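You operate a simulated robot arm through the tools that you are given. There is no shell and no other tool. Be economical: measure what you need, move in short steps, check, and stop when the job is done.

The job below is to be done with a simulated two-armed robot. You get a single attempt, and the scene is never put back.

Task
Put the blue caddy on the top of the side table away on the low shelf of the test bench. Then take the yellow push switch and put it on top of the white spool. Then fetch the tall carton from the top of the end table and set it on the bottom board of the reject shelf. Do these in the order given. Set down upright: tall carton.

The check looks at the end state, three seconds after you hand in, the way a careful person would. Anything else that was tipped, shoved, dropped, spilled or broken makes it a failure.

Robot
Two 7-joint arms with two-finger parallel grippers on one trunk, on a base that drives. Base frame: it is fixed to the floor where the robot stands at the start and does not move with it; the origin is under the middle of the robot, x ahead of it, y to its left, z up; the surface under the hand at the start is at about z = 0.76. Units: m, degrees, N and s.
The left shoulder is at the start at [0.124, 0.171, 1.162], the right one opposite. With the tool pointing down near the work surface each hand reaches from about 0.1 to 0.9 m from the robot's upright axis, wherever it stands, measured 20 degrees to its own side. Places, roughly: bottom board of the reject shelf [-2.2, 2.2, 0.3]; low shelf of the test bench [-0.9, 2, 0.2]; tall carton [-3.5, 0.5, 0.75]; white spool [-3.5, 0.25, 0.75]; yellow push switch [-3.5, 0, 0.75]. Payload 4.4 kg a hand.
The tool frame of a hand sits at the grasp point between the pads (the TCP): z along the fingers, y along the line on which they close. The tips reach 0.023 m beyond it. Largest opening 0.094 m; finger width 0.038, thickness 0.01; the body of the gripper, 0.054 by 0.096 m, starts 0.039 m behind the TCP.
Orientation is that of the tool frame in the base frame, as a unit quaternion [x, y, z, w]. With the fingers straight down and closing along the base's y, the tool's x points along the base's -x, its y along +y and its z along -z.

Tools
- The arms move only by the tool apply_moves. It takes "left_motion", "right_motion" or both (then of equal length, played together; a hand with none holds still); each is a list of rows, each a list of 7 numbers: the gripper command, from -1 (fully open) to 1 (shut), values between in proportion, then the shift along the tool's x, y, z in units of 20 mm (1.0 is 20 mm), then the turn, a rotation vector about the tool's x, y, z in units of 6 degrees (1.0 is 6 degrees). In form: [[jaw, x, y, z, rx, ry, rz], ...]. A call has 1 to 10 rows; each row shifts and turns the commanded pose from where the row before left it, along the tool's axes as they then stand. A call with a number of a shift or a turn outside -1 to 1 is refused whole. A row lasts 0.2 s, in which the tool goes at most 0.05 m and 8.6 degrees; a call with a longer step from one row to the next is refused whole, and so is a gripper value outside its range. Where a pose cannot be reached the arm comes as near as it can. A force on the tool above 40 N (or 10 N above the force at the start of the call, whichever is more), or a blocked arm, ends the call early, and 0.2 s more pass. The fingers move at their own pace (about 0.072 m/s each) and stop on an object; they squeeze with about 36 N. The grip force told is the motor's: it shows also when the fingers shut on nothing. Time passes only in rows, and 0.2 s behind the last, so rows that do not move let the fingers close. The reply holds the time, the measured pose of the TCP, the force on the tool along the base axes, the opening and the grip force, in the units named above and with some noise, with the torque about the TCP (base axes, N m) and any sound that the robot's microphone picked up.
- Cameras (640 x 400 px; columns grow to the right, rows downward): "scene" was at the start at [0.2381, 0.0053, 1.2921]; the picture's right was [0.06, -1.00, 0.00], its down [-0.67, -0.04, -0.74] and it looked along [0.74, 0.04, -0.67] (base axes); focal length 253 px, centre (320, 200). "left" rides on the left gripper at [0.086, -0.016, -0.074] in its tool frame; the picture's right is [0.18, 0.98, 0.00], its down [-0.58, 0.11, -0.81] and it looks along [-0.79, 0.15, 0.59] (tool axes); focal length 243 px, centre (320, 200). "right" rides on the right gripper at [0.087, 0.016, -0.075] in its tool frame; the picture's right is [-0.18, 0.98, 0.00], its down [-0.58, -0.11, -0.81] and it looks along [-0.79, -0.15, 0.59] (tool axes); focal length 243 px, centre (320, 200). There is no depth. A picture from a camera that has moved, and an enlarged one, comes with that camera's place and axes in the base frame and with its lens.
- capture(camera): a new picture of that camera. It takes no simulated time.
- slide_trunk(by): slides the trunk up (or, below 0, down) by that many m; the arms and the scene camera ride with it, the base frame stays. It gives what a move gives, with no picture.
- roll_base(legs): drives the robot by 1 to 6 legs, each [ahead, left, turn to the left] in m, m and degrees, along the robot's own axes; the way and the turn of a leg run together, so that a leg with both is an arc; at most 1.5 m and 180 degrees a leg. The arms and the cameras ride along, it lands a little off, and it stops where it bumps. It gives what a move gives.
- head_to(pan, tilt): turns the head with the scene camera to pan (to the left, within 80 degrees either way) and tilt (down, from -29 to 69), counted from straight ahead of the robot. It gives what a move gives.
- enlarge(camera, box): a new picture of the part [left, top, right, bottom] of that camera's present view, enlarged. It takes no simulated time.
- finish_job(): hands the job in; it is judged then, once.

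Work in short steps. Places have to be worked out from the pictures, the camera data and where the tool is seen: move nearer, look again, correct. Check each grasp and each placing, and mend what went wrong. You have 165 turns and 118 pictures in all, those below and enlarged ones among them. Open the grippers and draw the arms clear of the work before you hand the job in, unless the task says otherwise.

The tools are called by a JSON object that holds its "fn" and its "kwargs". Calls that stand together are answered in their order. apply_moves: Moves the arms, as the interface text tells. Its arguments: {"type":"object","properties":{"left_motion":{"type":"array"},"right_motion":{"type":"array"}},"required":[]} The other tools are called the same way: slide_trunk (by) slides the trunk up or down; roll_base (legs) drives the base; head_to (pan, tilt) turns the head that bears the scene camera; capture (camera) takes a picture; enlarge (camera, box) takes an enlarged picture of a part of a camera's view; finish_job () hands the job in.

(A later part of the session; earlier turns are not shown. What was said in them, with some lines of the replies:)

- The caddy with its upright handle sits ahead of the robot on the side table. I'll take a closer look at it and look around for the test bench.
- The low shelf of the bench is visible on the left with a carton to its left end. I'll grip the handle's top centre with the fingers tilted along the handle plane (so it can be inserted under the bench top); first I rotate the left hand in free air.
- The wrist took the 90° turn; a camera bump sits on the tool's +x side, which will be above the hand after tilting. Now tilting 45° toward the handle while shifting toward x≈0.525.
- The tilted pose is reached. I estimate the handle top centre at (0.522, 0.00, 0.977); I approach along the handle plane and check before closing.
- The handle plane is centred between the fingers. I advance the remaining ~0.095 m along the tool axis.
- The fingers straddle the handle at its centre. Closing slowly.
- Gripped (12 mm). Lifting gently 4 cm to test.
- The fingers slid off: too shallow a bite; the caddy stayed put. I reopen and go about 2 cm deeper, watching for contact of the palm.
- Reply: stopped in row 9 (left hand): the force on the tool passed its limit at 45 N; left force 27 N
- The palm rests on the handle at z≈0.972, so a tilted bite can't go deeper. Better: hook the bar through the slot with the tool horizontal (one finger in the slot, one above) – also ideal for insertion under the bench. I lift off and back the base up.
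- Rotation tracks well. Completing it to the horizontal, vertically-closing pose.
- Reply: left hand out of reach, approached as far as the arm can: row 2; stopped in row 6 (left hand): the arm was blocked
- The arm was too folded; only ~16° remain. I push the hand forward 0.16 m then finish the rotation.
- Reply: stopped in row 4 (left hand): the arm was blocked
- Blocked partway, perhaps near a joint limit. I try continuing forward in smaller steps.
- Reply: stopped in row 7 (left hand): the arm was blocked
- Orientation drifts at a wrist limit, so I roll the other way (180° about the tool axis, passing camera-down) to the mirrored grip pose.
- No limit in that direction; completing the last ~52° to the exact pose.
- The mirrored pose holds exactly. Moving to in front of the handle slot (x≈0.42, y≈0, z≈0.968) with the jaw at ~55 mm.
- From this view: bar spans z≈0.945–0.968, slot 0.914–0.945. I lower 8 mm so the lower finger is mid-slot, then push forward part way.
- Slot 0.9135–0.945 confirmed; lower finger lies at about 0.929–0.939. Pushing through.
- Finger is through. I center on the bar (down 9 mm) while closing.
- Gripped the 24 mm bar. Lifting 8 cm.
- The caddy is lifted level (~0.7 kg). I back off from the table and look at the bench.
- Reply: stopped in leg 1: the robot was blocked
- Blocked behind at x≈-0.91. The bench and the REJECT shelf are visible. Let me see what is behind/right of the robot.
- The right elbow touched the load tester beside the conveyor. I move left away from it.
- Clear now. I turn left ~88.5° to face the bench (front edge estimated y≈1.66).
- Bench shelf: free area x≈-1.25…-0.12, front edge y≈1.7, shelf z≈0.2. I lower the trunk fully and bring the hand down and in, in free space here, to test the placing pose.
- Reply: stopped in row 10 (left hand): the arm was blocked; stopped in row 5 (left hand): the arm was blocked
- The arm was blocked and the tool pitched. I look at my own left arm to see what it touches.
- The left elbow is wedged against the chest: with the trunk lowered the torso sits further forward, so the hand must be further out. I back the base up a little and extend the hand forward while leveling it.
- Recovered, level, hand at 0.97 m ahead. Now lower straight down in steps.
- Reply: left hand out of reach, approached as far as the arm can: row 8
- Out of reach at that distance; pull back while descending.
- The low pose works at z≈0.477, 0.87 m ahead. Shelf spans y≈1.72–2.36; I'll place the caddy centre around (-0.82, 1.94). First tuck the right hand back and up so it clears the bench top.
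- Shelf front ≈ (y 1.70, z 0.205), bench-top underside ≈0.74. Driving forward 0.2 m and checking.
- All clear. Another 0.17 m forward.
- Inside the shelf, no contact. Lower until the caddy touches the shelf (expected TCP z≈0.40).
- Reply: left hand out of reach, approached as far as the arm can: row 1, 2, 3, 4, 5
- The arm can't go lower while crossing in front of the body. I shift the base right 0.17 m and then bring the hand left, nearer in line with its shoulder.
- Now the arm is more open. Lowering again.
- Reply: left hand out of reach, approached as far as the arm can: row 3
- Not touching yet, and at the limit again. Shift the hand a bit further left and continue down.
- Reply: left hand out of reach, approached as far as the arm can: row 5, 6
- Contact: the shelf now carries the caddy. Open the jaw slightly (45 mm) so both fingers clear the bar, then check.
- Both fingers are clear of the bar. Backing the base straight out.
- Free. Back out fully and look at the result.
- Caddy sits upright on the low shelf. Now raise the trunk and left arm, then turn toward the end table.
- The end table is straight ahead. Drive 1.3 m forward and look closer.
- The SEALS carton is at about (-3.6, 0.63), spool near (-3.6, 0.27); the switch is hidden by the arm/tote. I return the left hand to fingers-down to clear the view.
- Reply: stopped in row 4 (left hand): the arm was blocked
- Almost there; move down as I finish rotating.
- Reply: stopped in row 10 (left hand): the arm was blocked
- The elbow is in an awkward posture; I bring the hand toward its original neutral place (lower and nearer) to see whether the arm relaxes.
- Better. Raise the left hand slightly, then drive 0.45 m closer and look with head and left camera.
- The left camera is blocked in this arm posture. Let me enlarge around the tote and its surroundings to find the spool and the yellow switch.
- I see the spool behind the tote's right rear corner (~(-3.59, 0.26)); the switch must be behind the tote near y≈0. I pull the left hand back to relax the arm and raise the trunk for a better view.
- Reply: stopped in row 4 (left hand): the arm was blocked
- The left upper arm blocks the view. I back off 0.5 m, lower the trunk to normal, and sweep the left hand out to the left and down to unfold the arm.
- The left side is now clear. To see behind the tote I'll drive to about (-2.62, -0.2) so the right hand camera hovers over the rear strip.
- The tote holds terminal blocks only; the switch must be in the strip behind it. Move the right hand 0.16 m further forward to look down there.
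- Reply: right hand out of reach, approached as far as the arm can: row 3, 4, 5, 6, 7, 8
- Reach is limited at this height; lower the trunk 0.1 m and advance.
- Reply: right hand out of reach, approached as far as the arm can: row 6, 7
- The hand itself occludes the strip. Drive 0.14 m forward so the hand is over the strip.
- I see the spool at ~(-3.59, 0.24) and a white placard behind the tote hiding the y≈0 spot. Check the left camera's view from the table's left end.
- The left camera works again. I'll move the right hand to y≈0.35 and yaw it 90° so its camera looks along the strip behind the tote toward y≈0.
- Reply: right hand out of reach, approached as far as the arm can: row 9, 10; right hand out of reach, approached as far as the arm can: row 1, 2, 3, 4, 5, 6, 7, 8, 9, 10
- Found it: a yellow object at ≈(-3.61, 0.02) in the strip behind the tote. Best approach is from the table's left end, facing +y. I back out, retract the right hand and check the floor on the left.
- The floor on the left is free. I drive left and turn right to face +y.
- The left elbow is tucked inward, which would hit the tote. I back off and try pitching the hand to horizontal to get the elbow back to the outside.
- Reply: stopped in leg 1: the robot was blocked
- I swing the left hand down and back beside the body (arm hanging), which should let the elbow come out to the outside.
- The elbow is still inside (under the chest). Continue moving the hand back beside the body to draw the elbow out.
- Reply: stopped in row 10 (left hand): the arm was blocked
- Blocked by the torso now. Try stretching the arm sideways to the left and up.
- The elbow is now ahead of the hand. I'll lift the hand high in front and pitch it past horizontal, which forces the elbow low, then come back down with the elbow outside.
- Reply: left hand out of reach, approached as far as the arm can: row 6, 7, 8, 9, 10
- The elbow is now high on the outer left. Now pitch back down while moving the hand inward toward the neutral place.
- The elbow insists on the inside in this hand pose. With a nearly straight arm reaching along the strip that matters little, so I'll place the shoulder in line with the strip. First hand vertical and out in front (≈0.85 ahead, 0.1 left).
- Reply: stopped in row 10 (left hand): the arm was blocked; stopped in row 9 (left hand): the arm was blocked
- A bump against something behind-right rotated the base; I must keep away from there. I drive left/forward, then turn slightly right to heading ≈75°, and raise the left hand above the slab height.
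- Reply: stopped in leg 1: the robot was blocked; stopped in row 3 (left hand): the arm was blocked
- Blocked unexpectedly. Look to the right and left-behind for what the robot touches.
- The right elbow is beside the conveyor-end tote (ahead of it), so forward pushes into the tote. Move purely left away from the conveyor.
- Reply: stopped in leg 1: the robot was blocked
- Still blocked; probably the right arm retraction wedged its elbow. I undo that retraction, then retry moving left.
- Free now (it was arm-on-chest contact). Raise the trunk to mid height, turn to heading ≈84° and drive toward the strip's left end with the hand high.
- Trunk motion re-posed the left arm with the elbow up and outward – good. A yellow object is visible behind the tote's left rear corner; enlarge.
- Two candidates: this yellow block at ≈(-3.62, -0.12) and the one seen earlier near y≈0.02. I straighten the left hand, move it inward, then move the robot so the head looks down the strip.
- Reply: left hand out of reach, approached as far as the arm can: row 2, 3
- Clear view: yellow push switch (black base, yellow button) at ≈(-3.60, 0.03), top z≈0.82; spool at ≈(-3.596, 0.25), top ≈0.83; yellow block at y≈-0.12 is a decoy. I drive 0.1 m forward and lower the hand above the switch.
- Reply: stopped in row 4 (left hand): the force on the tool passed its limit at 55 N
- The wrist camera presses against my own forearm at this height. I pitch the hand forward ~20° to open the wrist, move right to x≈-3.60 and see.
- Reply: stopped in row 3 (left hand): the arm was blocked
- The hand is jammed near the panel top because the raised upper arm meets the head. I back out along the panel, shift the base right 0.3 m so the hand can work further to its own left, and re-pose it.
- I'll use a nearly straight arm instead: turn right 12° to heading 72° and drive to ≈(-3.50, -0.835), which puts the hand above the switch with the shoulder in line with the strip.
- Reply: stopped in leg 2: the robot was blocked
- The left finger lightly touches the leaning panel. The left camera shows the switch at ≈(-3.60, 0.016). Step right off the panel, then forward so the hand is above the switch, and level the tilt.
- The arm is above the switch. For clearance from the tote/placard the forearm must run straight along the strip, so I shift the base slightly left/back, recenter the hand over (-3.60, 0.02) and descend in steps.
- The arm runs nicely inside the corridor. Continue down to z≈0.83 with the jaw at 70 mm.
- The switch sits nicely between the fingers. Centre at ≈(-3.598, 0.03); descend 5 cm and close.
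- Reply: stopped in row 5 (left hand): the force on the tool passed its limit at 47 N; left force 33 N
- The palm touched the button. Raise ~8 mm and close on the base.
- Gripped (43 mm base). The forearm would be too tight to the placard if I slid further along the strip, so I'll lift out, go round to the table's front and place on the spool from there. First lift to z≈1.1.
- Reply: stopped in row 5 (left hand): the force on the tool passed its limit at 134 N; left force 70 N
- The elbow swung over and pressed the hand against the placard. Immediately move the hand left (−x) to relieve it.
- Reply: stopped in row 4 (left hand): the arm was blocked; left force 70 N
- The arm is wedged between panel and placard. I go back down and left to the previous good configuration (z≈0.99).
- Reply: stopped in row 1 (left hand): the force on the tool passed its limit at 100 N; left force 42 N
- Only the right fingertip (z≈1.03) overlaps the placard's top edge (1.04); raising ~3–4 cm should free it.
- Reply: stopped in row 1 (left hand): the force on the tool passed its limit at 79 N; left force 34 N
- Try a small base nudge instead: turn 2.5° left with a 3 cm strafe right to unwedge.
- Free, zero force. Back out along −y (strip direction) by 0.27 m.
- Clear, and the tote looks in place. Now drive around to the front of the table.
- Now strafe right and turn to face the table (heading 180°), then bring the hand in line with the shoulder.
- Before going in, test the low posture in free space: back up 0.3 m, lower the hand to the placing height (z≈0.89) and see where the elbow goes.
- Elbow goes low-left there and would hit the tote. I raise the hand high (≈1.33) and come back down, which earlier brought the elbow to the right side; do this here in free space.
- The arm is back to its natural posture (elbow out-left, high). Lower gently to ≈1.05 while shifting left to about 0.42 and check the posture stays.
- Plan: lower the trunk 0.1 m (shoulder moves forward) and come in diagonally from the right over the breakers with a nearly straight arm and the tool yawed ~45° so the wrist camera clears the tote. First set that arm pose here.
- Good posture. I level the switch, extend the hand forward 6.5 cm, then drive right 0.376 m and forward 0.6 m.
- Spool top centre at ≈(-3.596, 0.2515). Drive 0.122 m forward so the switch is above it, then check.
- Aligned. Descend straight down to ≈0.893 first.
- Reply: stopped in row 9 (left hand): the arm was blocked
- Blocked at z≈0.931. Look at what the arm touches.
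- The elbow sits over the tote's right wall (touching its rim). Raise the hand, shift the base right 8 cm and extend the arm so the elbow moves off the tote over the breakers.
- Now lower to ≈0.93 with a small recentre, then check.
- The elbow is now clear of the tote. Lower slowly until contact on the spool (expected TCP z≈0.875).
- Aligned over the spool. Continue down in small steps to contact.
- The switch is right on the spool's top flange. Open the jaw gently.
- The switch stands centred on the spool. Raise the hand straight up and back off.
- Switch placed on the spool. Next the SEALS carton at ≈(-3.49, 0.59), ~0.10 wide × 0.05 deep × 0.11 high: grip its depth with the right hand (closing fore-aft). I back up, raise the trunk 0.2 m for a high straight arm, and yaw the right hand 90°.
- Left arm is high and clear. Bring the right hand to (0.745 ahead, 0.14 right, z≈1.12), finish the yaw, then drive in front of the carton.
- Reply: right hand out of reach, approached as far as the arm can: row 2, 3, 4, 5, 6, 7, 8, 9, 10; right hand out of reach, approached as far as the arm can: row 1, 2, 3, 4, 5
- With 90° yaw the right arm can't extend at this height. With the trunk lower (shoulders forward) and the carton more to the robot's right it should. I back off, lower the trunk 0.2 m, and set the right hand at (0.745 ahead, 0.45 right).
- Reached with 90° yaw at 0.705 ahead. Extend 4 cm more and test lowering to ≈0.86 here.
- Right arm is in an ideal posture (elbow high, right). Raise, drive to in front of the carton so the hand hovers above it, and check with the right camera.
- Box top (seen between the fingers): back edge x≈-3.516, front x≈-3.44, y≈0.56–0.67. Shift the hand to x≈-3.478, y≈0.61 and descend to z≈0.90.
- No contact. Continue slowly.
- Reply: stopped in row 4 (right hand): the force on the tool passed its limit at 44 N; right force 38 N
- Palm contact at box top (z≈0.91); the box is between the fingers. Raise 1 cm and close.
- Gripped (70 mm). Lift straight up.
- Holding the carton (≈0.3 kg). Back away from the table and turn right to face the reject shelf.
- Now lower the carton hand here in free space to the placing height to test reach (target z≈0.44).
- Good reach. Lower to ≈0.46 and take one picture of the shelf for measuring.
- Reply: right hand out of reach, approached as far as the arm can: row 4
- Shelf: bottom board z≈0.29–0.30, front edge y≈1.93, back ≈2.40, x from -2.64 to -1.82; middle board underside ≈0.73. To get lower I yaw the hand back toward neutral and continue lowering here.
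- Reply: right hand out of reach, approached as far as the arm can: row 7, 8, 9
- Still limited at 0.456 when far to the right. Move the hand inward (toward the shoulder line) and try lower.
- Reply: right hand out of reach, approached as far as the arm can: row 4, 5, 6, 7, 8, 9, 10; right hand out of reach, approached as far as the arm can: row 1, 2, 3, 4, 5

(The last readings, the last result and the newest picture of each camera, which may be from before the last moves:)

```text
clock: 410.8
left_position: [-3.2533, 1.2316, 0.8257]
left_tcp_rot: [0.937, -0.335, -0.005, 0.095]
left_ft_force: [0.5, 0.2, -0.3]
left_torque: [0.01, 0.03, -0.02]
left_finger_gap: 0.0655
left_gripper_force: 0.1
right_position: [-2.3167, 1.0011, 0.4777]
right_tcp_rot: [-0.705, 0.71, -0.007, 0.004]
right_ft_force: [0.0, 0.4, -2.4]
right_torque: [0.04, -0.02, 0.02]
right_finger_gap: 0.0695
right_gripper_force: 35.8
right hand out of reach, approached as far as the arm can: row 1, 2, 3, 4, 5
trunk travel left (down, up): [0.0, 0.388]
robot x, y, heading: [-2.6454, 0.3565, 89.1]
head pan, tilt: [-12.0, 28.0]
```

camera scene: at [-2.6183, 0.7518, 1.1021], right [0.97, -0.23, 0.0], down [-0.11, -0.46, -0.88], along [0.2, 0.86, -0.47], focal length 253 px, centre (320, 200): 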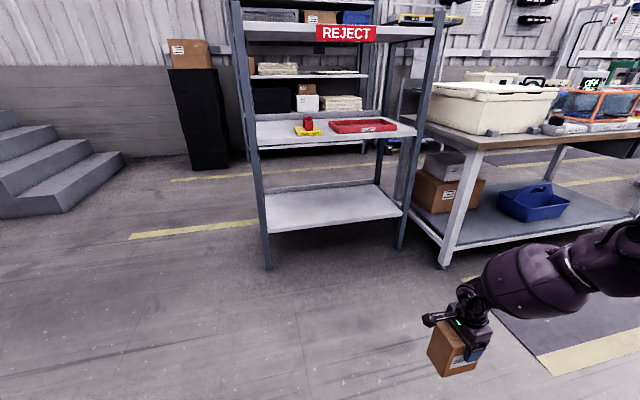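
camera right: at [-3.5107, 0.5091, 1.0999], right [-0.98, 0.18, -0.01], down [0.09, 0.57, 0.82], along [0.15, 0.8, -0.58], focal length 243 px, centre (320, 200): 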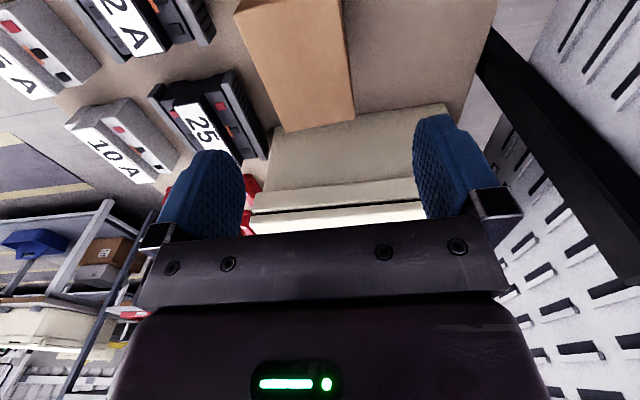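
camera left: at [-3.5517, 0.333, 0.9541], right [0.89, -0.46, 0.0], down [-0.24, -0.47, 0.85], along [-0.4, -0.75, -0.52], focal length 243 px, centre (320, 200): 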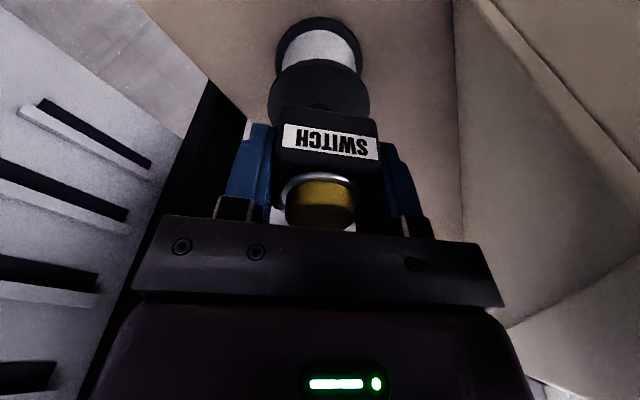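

Inward is worse; outward allows lower. Move outward to ≈0.62 right and down.

{"fn": "apply_moves", "kwargs": {"right_motion": [[1, 0, -1, 0, 0, 0, 0], [1, 0, -1, 0, 0, 0, 0], [1, 0, -1, 0, 0, 0, 0], [1, 0, -1, 0, 0, 0, 0], [1, 0, -1, 0, 0, 0, 0], [1, 0, -1, 0, 0, 0, 0], [1, 0, -1, 0, 0, 0, 0], [1, 0, -1, 0, 0, 0, 0], [1, 0, -1, 0, 0, 0, 0], [1, 0, -1, 0, 0, 0, 0]]}}

{"fn": "apply_moves", "kwargs": {"right_motion": [[1, 0, -1, 0, 0, 0, 0], [1, 0, -1, 0, 0, 0, 0], [1, 0, -1, 0, 0, 0, 0], [1, 0, -1, 0, 0, 0, 0], [1, 0, -0.5, 0.7, 0, 0, 0], [1, 0, 0, 0.7, 0, 0, 0], [1, 0, 0, 0.7, 0, 0, 0], [1, 0, 0, 0.7, 0, 0, 0], [1, 0, 0, 0.7, 0, 0, 0], [1, 0, 0, 0, 0, 0, 0]]}}

```text
clock: 413.0
left_position: [-3.2531, 1.2335, 0.8265]
left_tcp_rot: [0.937, -0.335, -0.005, 0.095]
left_ft_force: [-0.7, 0.9, 0.0]
left_torque: [-0.04, 0.0, 0.03]
left_finger_gap: 0.0659
left_gripper_force: 0.1
right_position: [-2.1167, 1.0004, 0.4791]
right_tcp_rot: [-0.704, 0.71, -0.008, 0.003]
right_ft_force: [-0.3, -0.5, -2.1]
right_torque: [0.01, -0.03, 0.02]
right_finger_gap: 0.0697
right_gripper_force: 36.1
trunk travel left (down, up): [0.0, 0.388]
robot x, y, heading: [-2.6495, 0.356, 88.9]
head pan, tilt: [-12.0, 28.0]
```

```text
clock: 415.2
left_position: [-3.2544, 1.2329, 0.8272]
left_tcp_rot: [0.937, -0.336, -0.006, 0.096]
left_ft_force: [-0.2, 0.0, -0.2]
left_torque: [-0.03, 0.03, -0.01]
left_finger_gap: 0.0659
left_gripper_force: 0.2
right_position: [-2.1023, 0.9646, 0.4557]
right_tcp_rot: [-0.703, 0.711, -0.009, 0.006]
right_ft_force: [0.1, -0.6, -2.1]
right_torque: [0.06, -0.01, -0.06]
right_finger_gap: 0.07
right_gripper_force: 36.4
right hand out of reach, approached as far as the arm can: row 1, 2, 3, 4, 5, 6, 7, 8, 9
trunk travel left (down, up): [0.0, 0.388]
robot x, y, heading: [-2.6468, 0.3564, 88.9]
head pan, tilt: [-12.0, 28.0]
```

Test whether a slight forward pitch lets the hand go lower (the carton would settle flat on release).

{"fn": "apply_moves", "kwargs": {"right_motion": [[1, -0.7, 0.6, -0.4, 0, 0, 0], [1, -0.7, 0.6, 0, 0, 0, 0], [1, -0.7, 0.6, 0, 0, 0, 0], [1, -0.7, 0.6, 0, 0, 0, 0], [1, -0.7, 0.6, 0, 0, 0, 0], [1, 0, 0, 0, 0, -1, 0], [1, 0, 0, 0, 0, -1, 0]]}}

{"fn": "apply_moves", "kwargs": {"right_motion": [[1, 0.2, 0, 0.8, 0, 0, 0], [1, 0.2, 0, 0.8, 0, 0, 0], [1, 0.2, 0, 0.8, 0, 0, 0], [1, 0.2, 0, 0.8, 0, 0, 0], [1, 0.2, 0, 0.8, 0, 0, 0], [1, 0, 0, 0, 0, 0, 0]]}}

```text
clock: 416.8
left_position: [-3.2537, 1.2314, 0.8265]
left_tcp_rot: [0.937, -0.335, -0.004, 0.096]
left_ft_force: [-0.6, -0.2, -1.0]
left_torque: [-0.01, 0.03, 0.02]
left_finger_gap: 0.0658
left_gripper_force: 0.1
right_position: [-2.1624, 1.0349, 0.4639]
right_tcp_rot: [-0.702, 0.705, 0.068, 0.079]
right_ft_force: [-0.4, -0.6, -2.2]
right_torque: [0.04, -0.07, 0.0]
right_finger_gap: 0.0696
right_gripper_force: 35.9
trunk travel left (down, up): [0.0, 0.388]
robot x, y, heading: [-2.6475, 0.3573, 89.1]
head pan, tilt: [-12.0, 28.0]
```

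```text
clock: 418.2
left_position: [-3.2536, 1.2328, 0.8268]
left_tcp_rot: [0.937, -0.335, -0.004, 0.096]
left_ft_force: [0.7, 0.1, -0.9]
left_torque: [0.0, 0.05, 0.0]
left_finger_gap: 0.0657
left_gripper_force: 0.0
right_position: [-2.1607, 1.0146, 0.4307]
right_tcp_rot: [-0.701, 0.706, 0.066, 0.077]
right_ft_force: [0.4, 0.2, -1.8]
right_torque: [0.04, 0.01, -0.04]
right_finger_gap: 0.0697
right_gripper_force: 36.2
right hand out of reach, approached as far as the arm can: row 2, 3, 4, 5
trunk travel left (down, up): [0.0, 0.388]
robot x, y, heading: [-2.648, 0.3578, 88.9]
head pan, tilt: [-12.0, 28.0]
```

With 12° pitch the hand gets to 0.431; with ~15° the carton's near bottom edge will just touch the board and it settles upright on release. Raise 4 cm, add 3° pitch and drive in.

{"fn": "apply_moves", "kwargs": {"right_motion": [[1, -0.2, 0, -0.8, 0, -0.5, 0], [1, -0.2, 0, -0.8, 0, 0, 0], [1, -0.1, 0, -0.6, 0, 0, 0]]}}

{"fn": "roll_base", "kwargs": {"legs": [[0.5, 0, 0], [0.47, 0, 0]]}}

```text
clock: 419.0
left_position: [-3.2541, 1.2321, 0.8268]
left_tcp_rot: [0.937, -0.336, -0.005, 0.095]
left_ft_force: [-0.3, -0.2, 0.3]
left_torque: [-0.01, 0.02, -0.01]
left_finger_gap: 0.0659
left_gripper_force: 0.1
right_position: [-2.1601, 1.0155, 0.4781]
right_tcp_rot: [-0.699, 0.704, 0.084, 0.096]
right_ft_force: [0.8, 0.1, -2.4]
right_torque: [0.03, -0.01, 0.0]
right_finger_gap: 0.07
right_gripper_force: 36.1
trunk travel left (down, up): [0.0, 0.388]
robot x, y, heading: [-2.6441, 0.3572, 89.1]
head pan, tilt: [-12.0, 28.0]
```

```text
clock: 424.2
left_position: [-3.24, 2.1875, 0.8257]
left_tcp_rot: [0.937, -0.336, -0.004, 0.096]
left_ft_force: [0.4, 0.1, -0.4]
left_torque: [-0.04, -0.01, -0.01]
left_finger_gap: 0.0657
left_gripper_force: 0.0
right_position: [-2.1458, 1.9579, 0.4706]
right_tcp_rot: [-0.701, 0.703, 0.078, 0.089]
right_ft_force: [-0.3, 0.1, -2.6]
right_torque: [0.01, 0.0, 0.02]
right_finger_gap: 0.0699
right_gripper_force: 35.5
trunk travel left (down, up): [0.0, 0.388]
robot x, y, heading: [-2.632, 1.3104, 89.0]
head pan, tilt: [-12.0, 28.0]
stopped in leg 2: the robot was blocked; the commanded pose is now the measured one
```

Blocked lightly (forearm near the middle board's edge). Back 3 cm, lower the hand 3 cm, then go further in.

{"fn": "roll_base", "kwargs": {"legs": [[-0.03, 0, 0]]}}

{"fn": "apply_moves", "kwargs": {"right_motion": [[1, 0.2, 0, 0.8, 0, 0, 0], [1, 0.2, 0, 0.8, 0, 0, 0], [1, 0, 0, 0, 0, 0, 0]]}}

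{"fn": "roll_base", "kwargs": {"legs": [[0.09, 0, 0]]}}

```text
clock: 425.1
left_position: [-3.2395, 2.1564, 0.8275]
left_tcp_rot: [0.937, -0.335, -0.004, 0.096]
left_ft_force: [-0.2, 0.4, 0.3]
left_torque: [-0.01, 0.02, 0.01]
left_finger_gap: 0.0658
left_gripper_force: 0.0
right_position: [-2.1468, 1.9308, 0.4717]
right_tcp_rot: [-0.701, 0.703, 0.078, 0.089]
right_ft_force: [-0.5, -1.2, -2.8]
right_torque: [0.01, -0.04, 0.01]
right_finger_gap: 0.0695
right_gripper_force: 36.0
trunk travel left (down, up): [0.0, 0.388]
robot x, y, heading: [-2.6303, 1.2799, 89.1]
head pan, tilt: [-12.0, 28.0]
```

```text
clock: 425.9
left_position: [-3.2404, 2.1575, 0.8258]
left_tcp_rot: [0.937, -0.335, -0.003, 0.096]
left_ft_force: [-0.4, 0.9, 0.2]
left_torque: [0.0, 0.04, 0.02]
left_finger_gap: 0.0656
left_gripper_force: 0.1
right_position: [-2.1456, 1.9295, 0.4385]
right_tcp_rot: [-0.701, 0.703, 0.078, 0.09]
right_ft_force: [0.5, -0.7, -2.6]
right_torque: [0.03, -0.03, 0.0]
right_finger_gap: 0.07
right_gripper_force: 36.1
trunk travel left (down, up): [0.0, 0.388]
robot x, y, heading: [-2.6321, 1.2791, 88.8]
head pan, tilt: [-12.0, 28.0]
```

```text
clock: 426.8
left_position: [-3.2353, 2.2058, 0.8265]
left_tcp_rot: [0.936, -0.339, -0.005, 0.096]
left_ft_force: [-0.3, -0.6, 0.2]
left_torque: [0.01, 0.0, 0.05]
left_finger_gap: 0.0657
left_gripper_force: 0.1
right_position: [-2.1411, 1.9604, 0.4332]
right_tcp_rot: [-0.703, 0.704, 0.069, 0.081]
right_ft_force: [0.0, 1.2, -2.6]
right_torque: [0.01, 0.04, 0.02]
right_finger_gap: 0.0696
right_gripper_force: 36.1
trunk travel left (down, up): [0.0, 0.388]
robot x, y, heading: [-2.6311, 1.3262, 88.9]
head pan, tilt: [-12.0, 28.0]
stopped in leg 1: the robot was blocked; the commanded pose is now the measured one
```

Same stop; the carton's bottom centre is now ≈5 cm inside the front edge with the arm touching the board edge. Lower gently until the carton meets the board, nudging forward as the forearm drops.

{"fn": "apply_moves", "kwargs": {"right_motion": [[1, 0.1, 0, 0.4, 0, 0, 0], [1, 0, 0, 0.4, 0, 0, 0], [1, 0, 0, 0.3, 0, 0, 0], [1, 0, 0, 0.3, 0, 0, 0], [1, 0, 0, 0, 0, 0, 0]]}}

```text
clock: 428.0
left_position: [-3.236, 2.2047, 0.8253]
left_tcp_rot: [0.936, -0.337, -0.004, 0.097]
left_ft_force: [-0.7, 0.2, -0.4]
left_torque: [0.03, 0.01, 0.0]
left_finger_gap: 0.0658
left_gripper_force: 0.0
right_position: [-2.1408, 1.9608, 0.423]
right_tcp_rot: [0.703, -0.703, -0.069, -0.081]
right_ft_force: [0.3, -0.3, -1.9]
right_torque: [0.0, 0.0, -0.03]
right_finger_gap: 0.0697
right_gripper_force: 36.4
right hand out of reach, approached as far as the arm can: row 2, 3, 4
trunk travel left (down, up): [0.0, 0.388]
robot x, y, heading: [-2.6316, 1.3244, 88.8]
head pan, tilt: [-12.0, 28.0]
```

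Nearly touching (load easing). Add 3° pitch and press down a bit more, then open the jaw gently.

{"fn": "apply_moves", "kwargs": {"right_motion": [[1, 0, 0, 0.2, 0, -0.5, 0], [1, 0.1, 0, 0.4, 0, 0, 0], [1, 0.1, 0, 0.3, 0, 0, 0], [1, 0, 0, 0, 0, 0, 0]]}}

```text
clock: 429.0
left_position: [-3.2362, 2.2043, 0.8247]
left_tcp_rot: [0.936, -0.338, -0.004, 0.096]
left_ft_force: [0.0, 0.5, -0.2]
left_torque: [0.0, 0.02, -0.01]
left_finger_gap: 0.066
left_gripper_force: 0.1
right_position: [-2.1366, 1.9683, 0.4268]
right_tcp_rot: [0.701, -0.701, -0.085, -0.099]
right_ft_force: [-0.1, -0.7, -2.6]
right_torque: [-0.01, 0.03, 0.01]
right_finger_gap: 0.0696
right_gripper_force: 36.3
right hand out of reach, approached as far as the arm can: row 1, 2, 3
trunk travel left (down, up): [0.0, 0.388]
robot x, y, heading: [-2.6281, 1.328, 89.1]
head pan, tilt: [-12.0, 28.0]
```

About 1 cm above the board; release now—the carton will settle onto its base.

{"fn": "apply_moves", "kwargs": {"right_motion": [[-1, 0, 0, 0, 0, 0, 0], [-1, 0, 0, 0, 0, 0, 0], [-1, 0, 0, 0, 0, 0, 0], [-1, 0, 0, 0, 0, 0, 0], [-1, 0, 0, 0, 0, 0, 0]]}}

{"fn": "capture", "kwargs": {"camera": "right"}}

```text
clock: 430.2
left_position: [-3.2352, 2.204, 0.8255]
left_tcp_rot: [0.936, -0.338, -0.004, 0.096]
left_ft_force: [0.4, -0.3, 0.0]
left_torque: [0.01, -0.01, 0.0]
left_finger_gap: 0.0656
left_gripper_force: 0.0
right_position: [-2.1353, 1.9674, 0.428]
right_tcp_rot: [0.702, -0.7, -0.085, -0.099]
right_ft_force: [0.0, -0.5, 0.8]
right_torque: [-0.03, 0.02, -0.02]
right_finger_gap: 0.0941
right_gripper_force: 0.1
trunk travel left (down, up): [0.0, 0.388]
robot x, y, heading: [-2.6305, 1.3274, 88.8]
head pan, tilt: [-12.0, 28.0]
```

```text
0 pictures are left
camera right: at [-2.1514, 1.8648, 0.4761], right [-0.98, 0.18, 0.03], down [0.09, 0.35, 0.93], along [0.16, 0.92, -0.36], focal length 243 px, centre (320, 200)
```

right: 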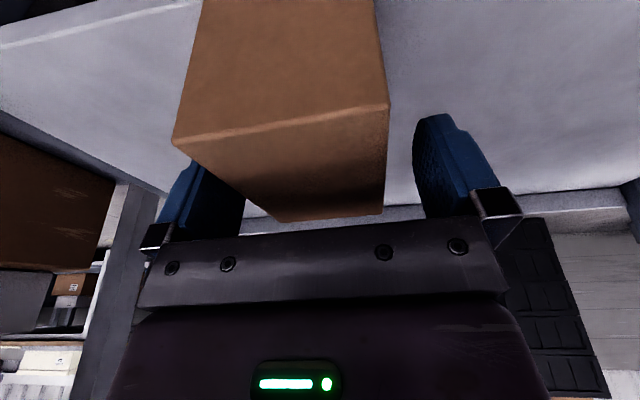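

The carton stands upright on the board between the open fingers. Back the base straight out.

{"fn": "roll_base", "kwargs": {"legs": [[-0.15, 0, 0], [-0.4, 0, 0]]}}

```text
clock: 433.7
left_position: [-3.2457, 1.6556, 0.825]
left_tcp_rot: [0.936, -0.339, -0.004, 0.095]
left_ft_force: [-0.1, 0.2, 0.1]
left_torque: [0.02, 0.0, 0.03]
left_finger_gap: 0.0657
left_gripper_force: 0.1
right_position: [-2.1468, 1.4179, 0.4259]
right_tcp_rot: [-0.701, 0.701, 0.085, 0.1]
right_ft_force: [-0.2, 0.7, 0.5]
right_torque: [-0.01, 0.01, 0.0]
right_finger_gap: 0.0941
right_gripper_force: 0.0
trunk travel left (down, up): [0.0, 0.388]
robot x, y, heading: [-2.6435, 0.779, 88.5]
head pan, tilt: [-12.0, 28.0]
```

No contact forces on the way out; both arms are clear, the grippers are open, and all three placements are done. Handing in.

{"fn": "finish_job", "kwargs": {}}

```text
The job is handed in.
```

I put the caddy on the test bench's low shelf, the yellow switch on the white spool, and the carton on the reject shelf's bottom board. I did them in that order and have handed the job in.

- **Carton:** it was released about 1 cm above the board, tilted about 15°. It stood upright in my last picture. I had no pictures left to check it after backing the hand out, though no contact forces showed on the way.
- **Carton position:** it stands close to the board's front edge, with its centre about 5–7 cm in, because the arm was stopped by something, probably the middle board, before it could reach deeper.
- **Contacts on the way:**
    - An elbow touched the load tester by the conveyor.
    - Another elbow rested on the rim of the REWORK tote.
    - The hand pressed hard (over 100 N at peak) against the white placard behind the tote.
    - The arm touched the reject shelf while placing the carton.

  In later pictures the tester and tote looked in place. I did not check the placard or the reject shelf's other items closely.
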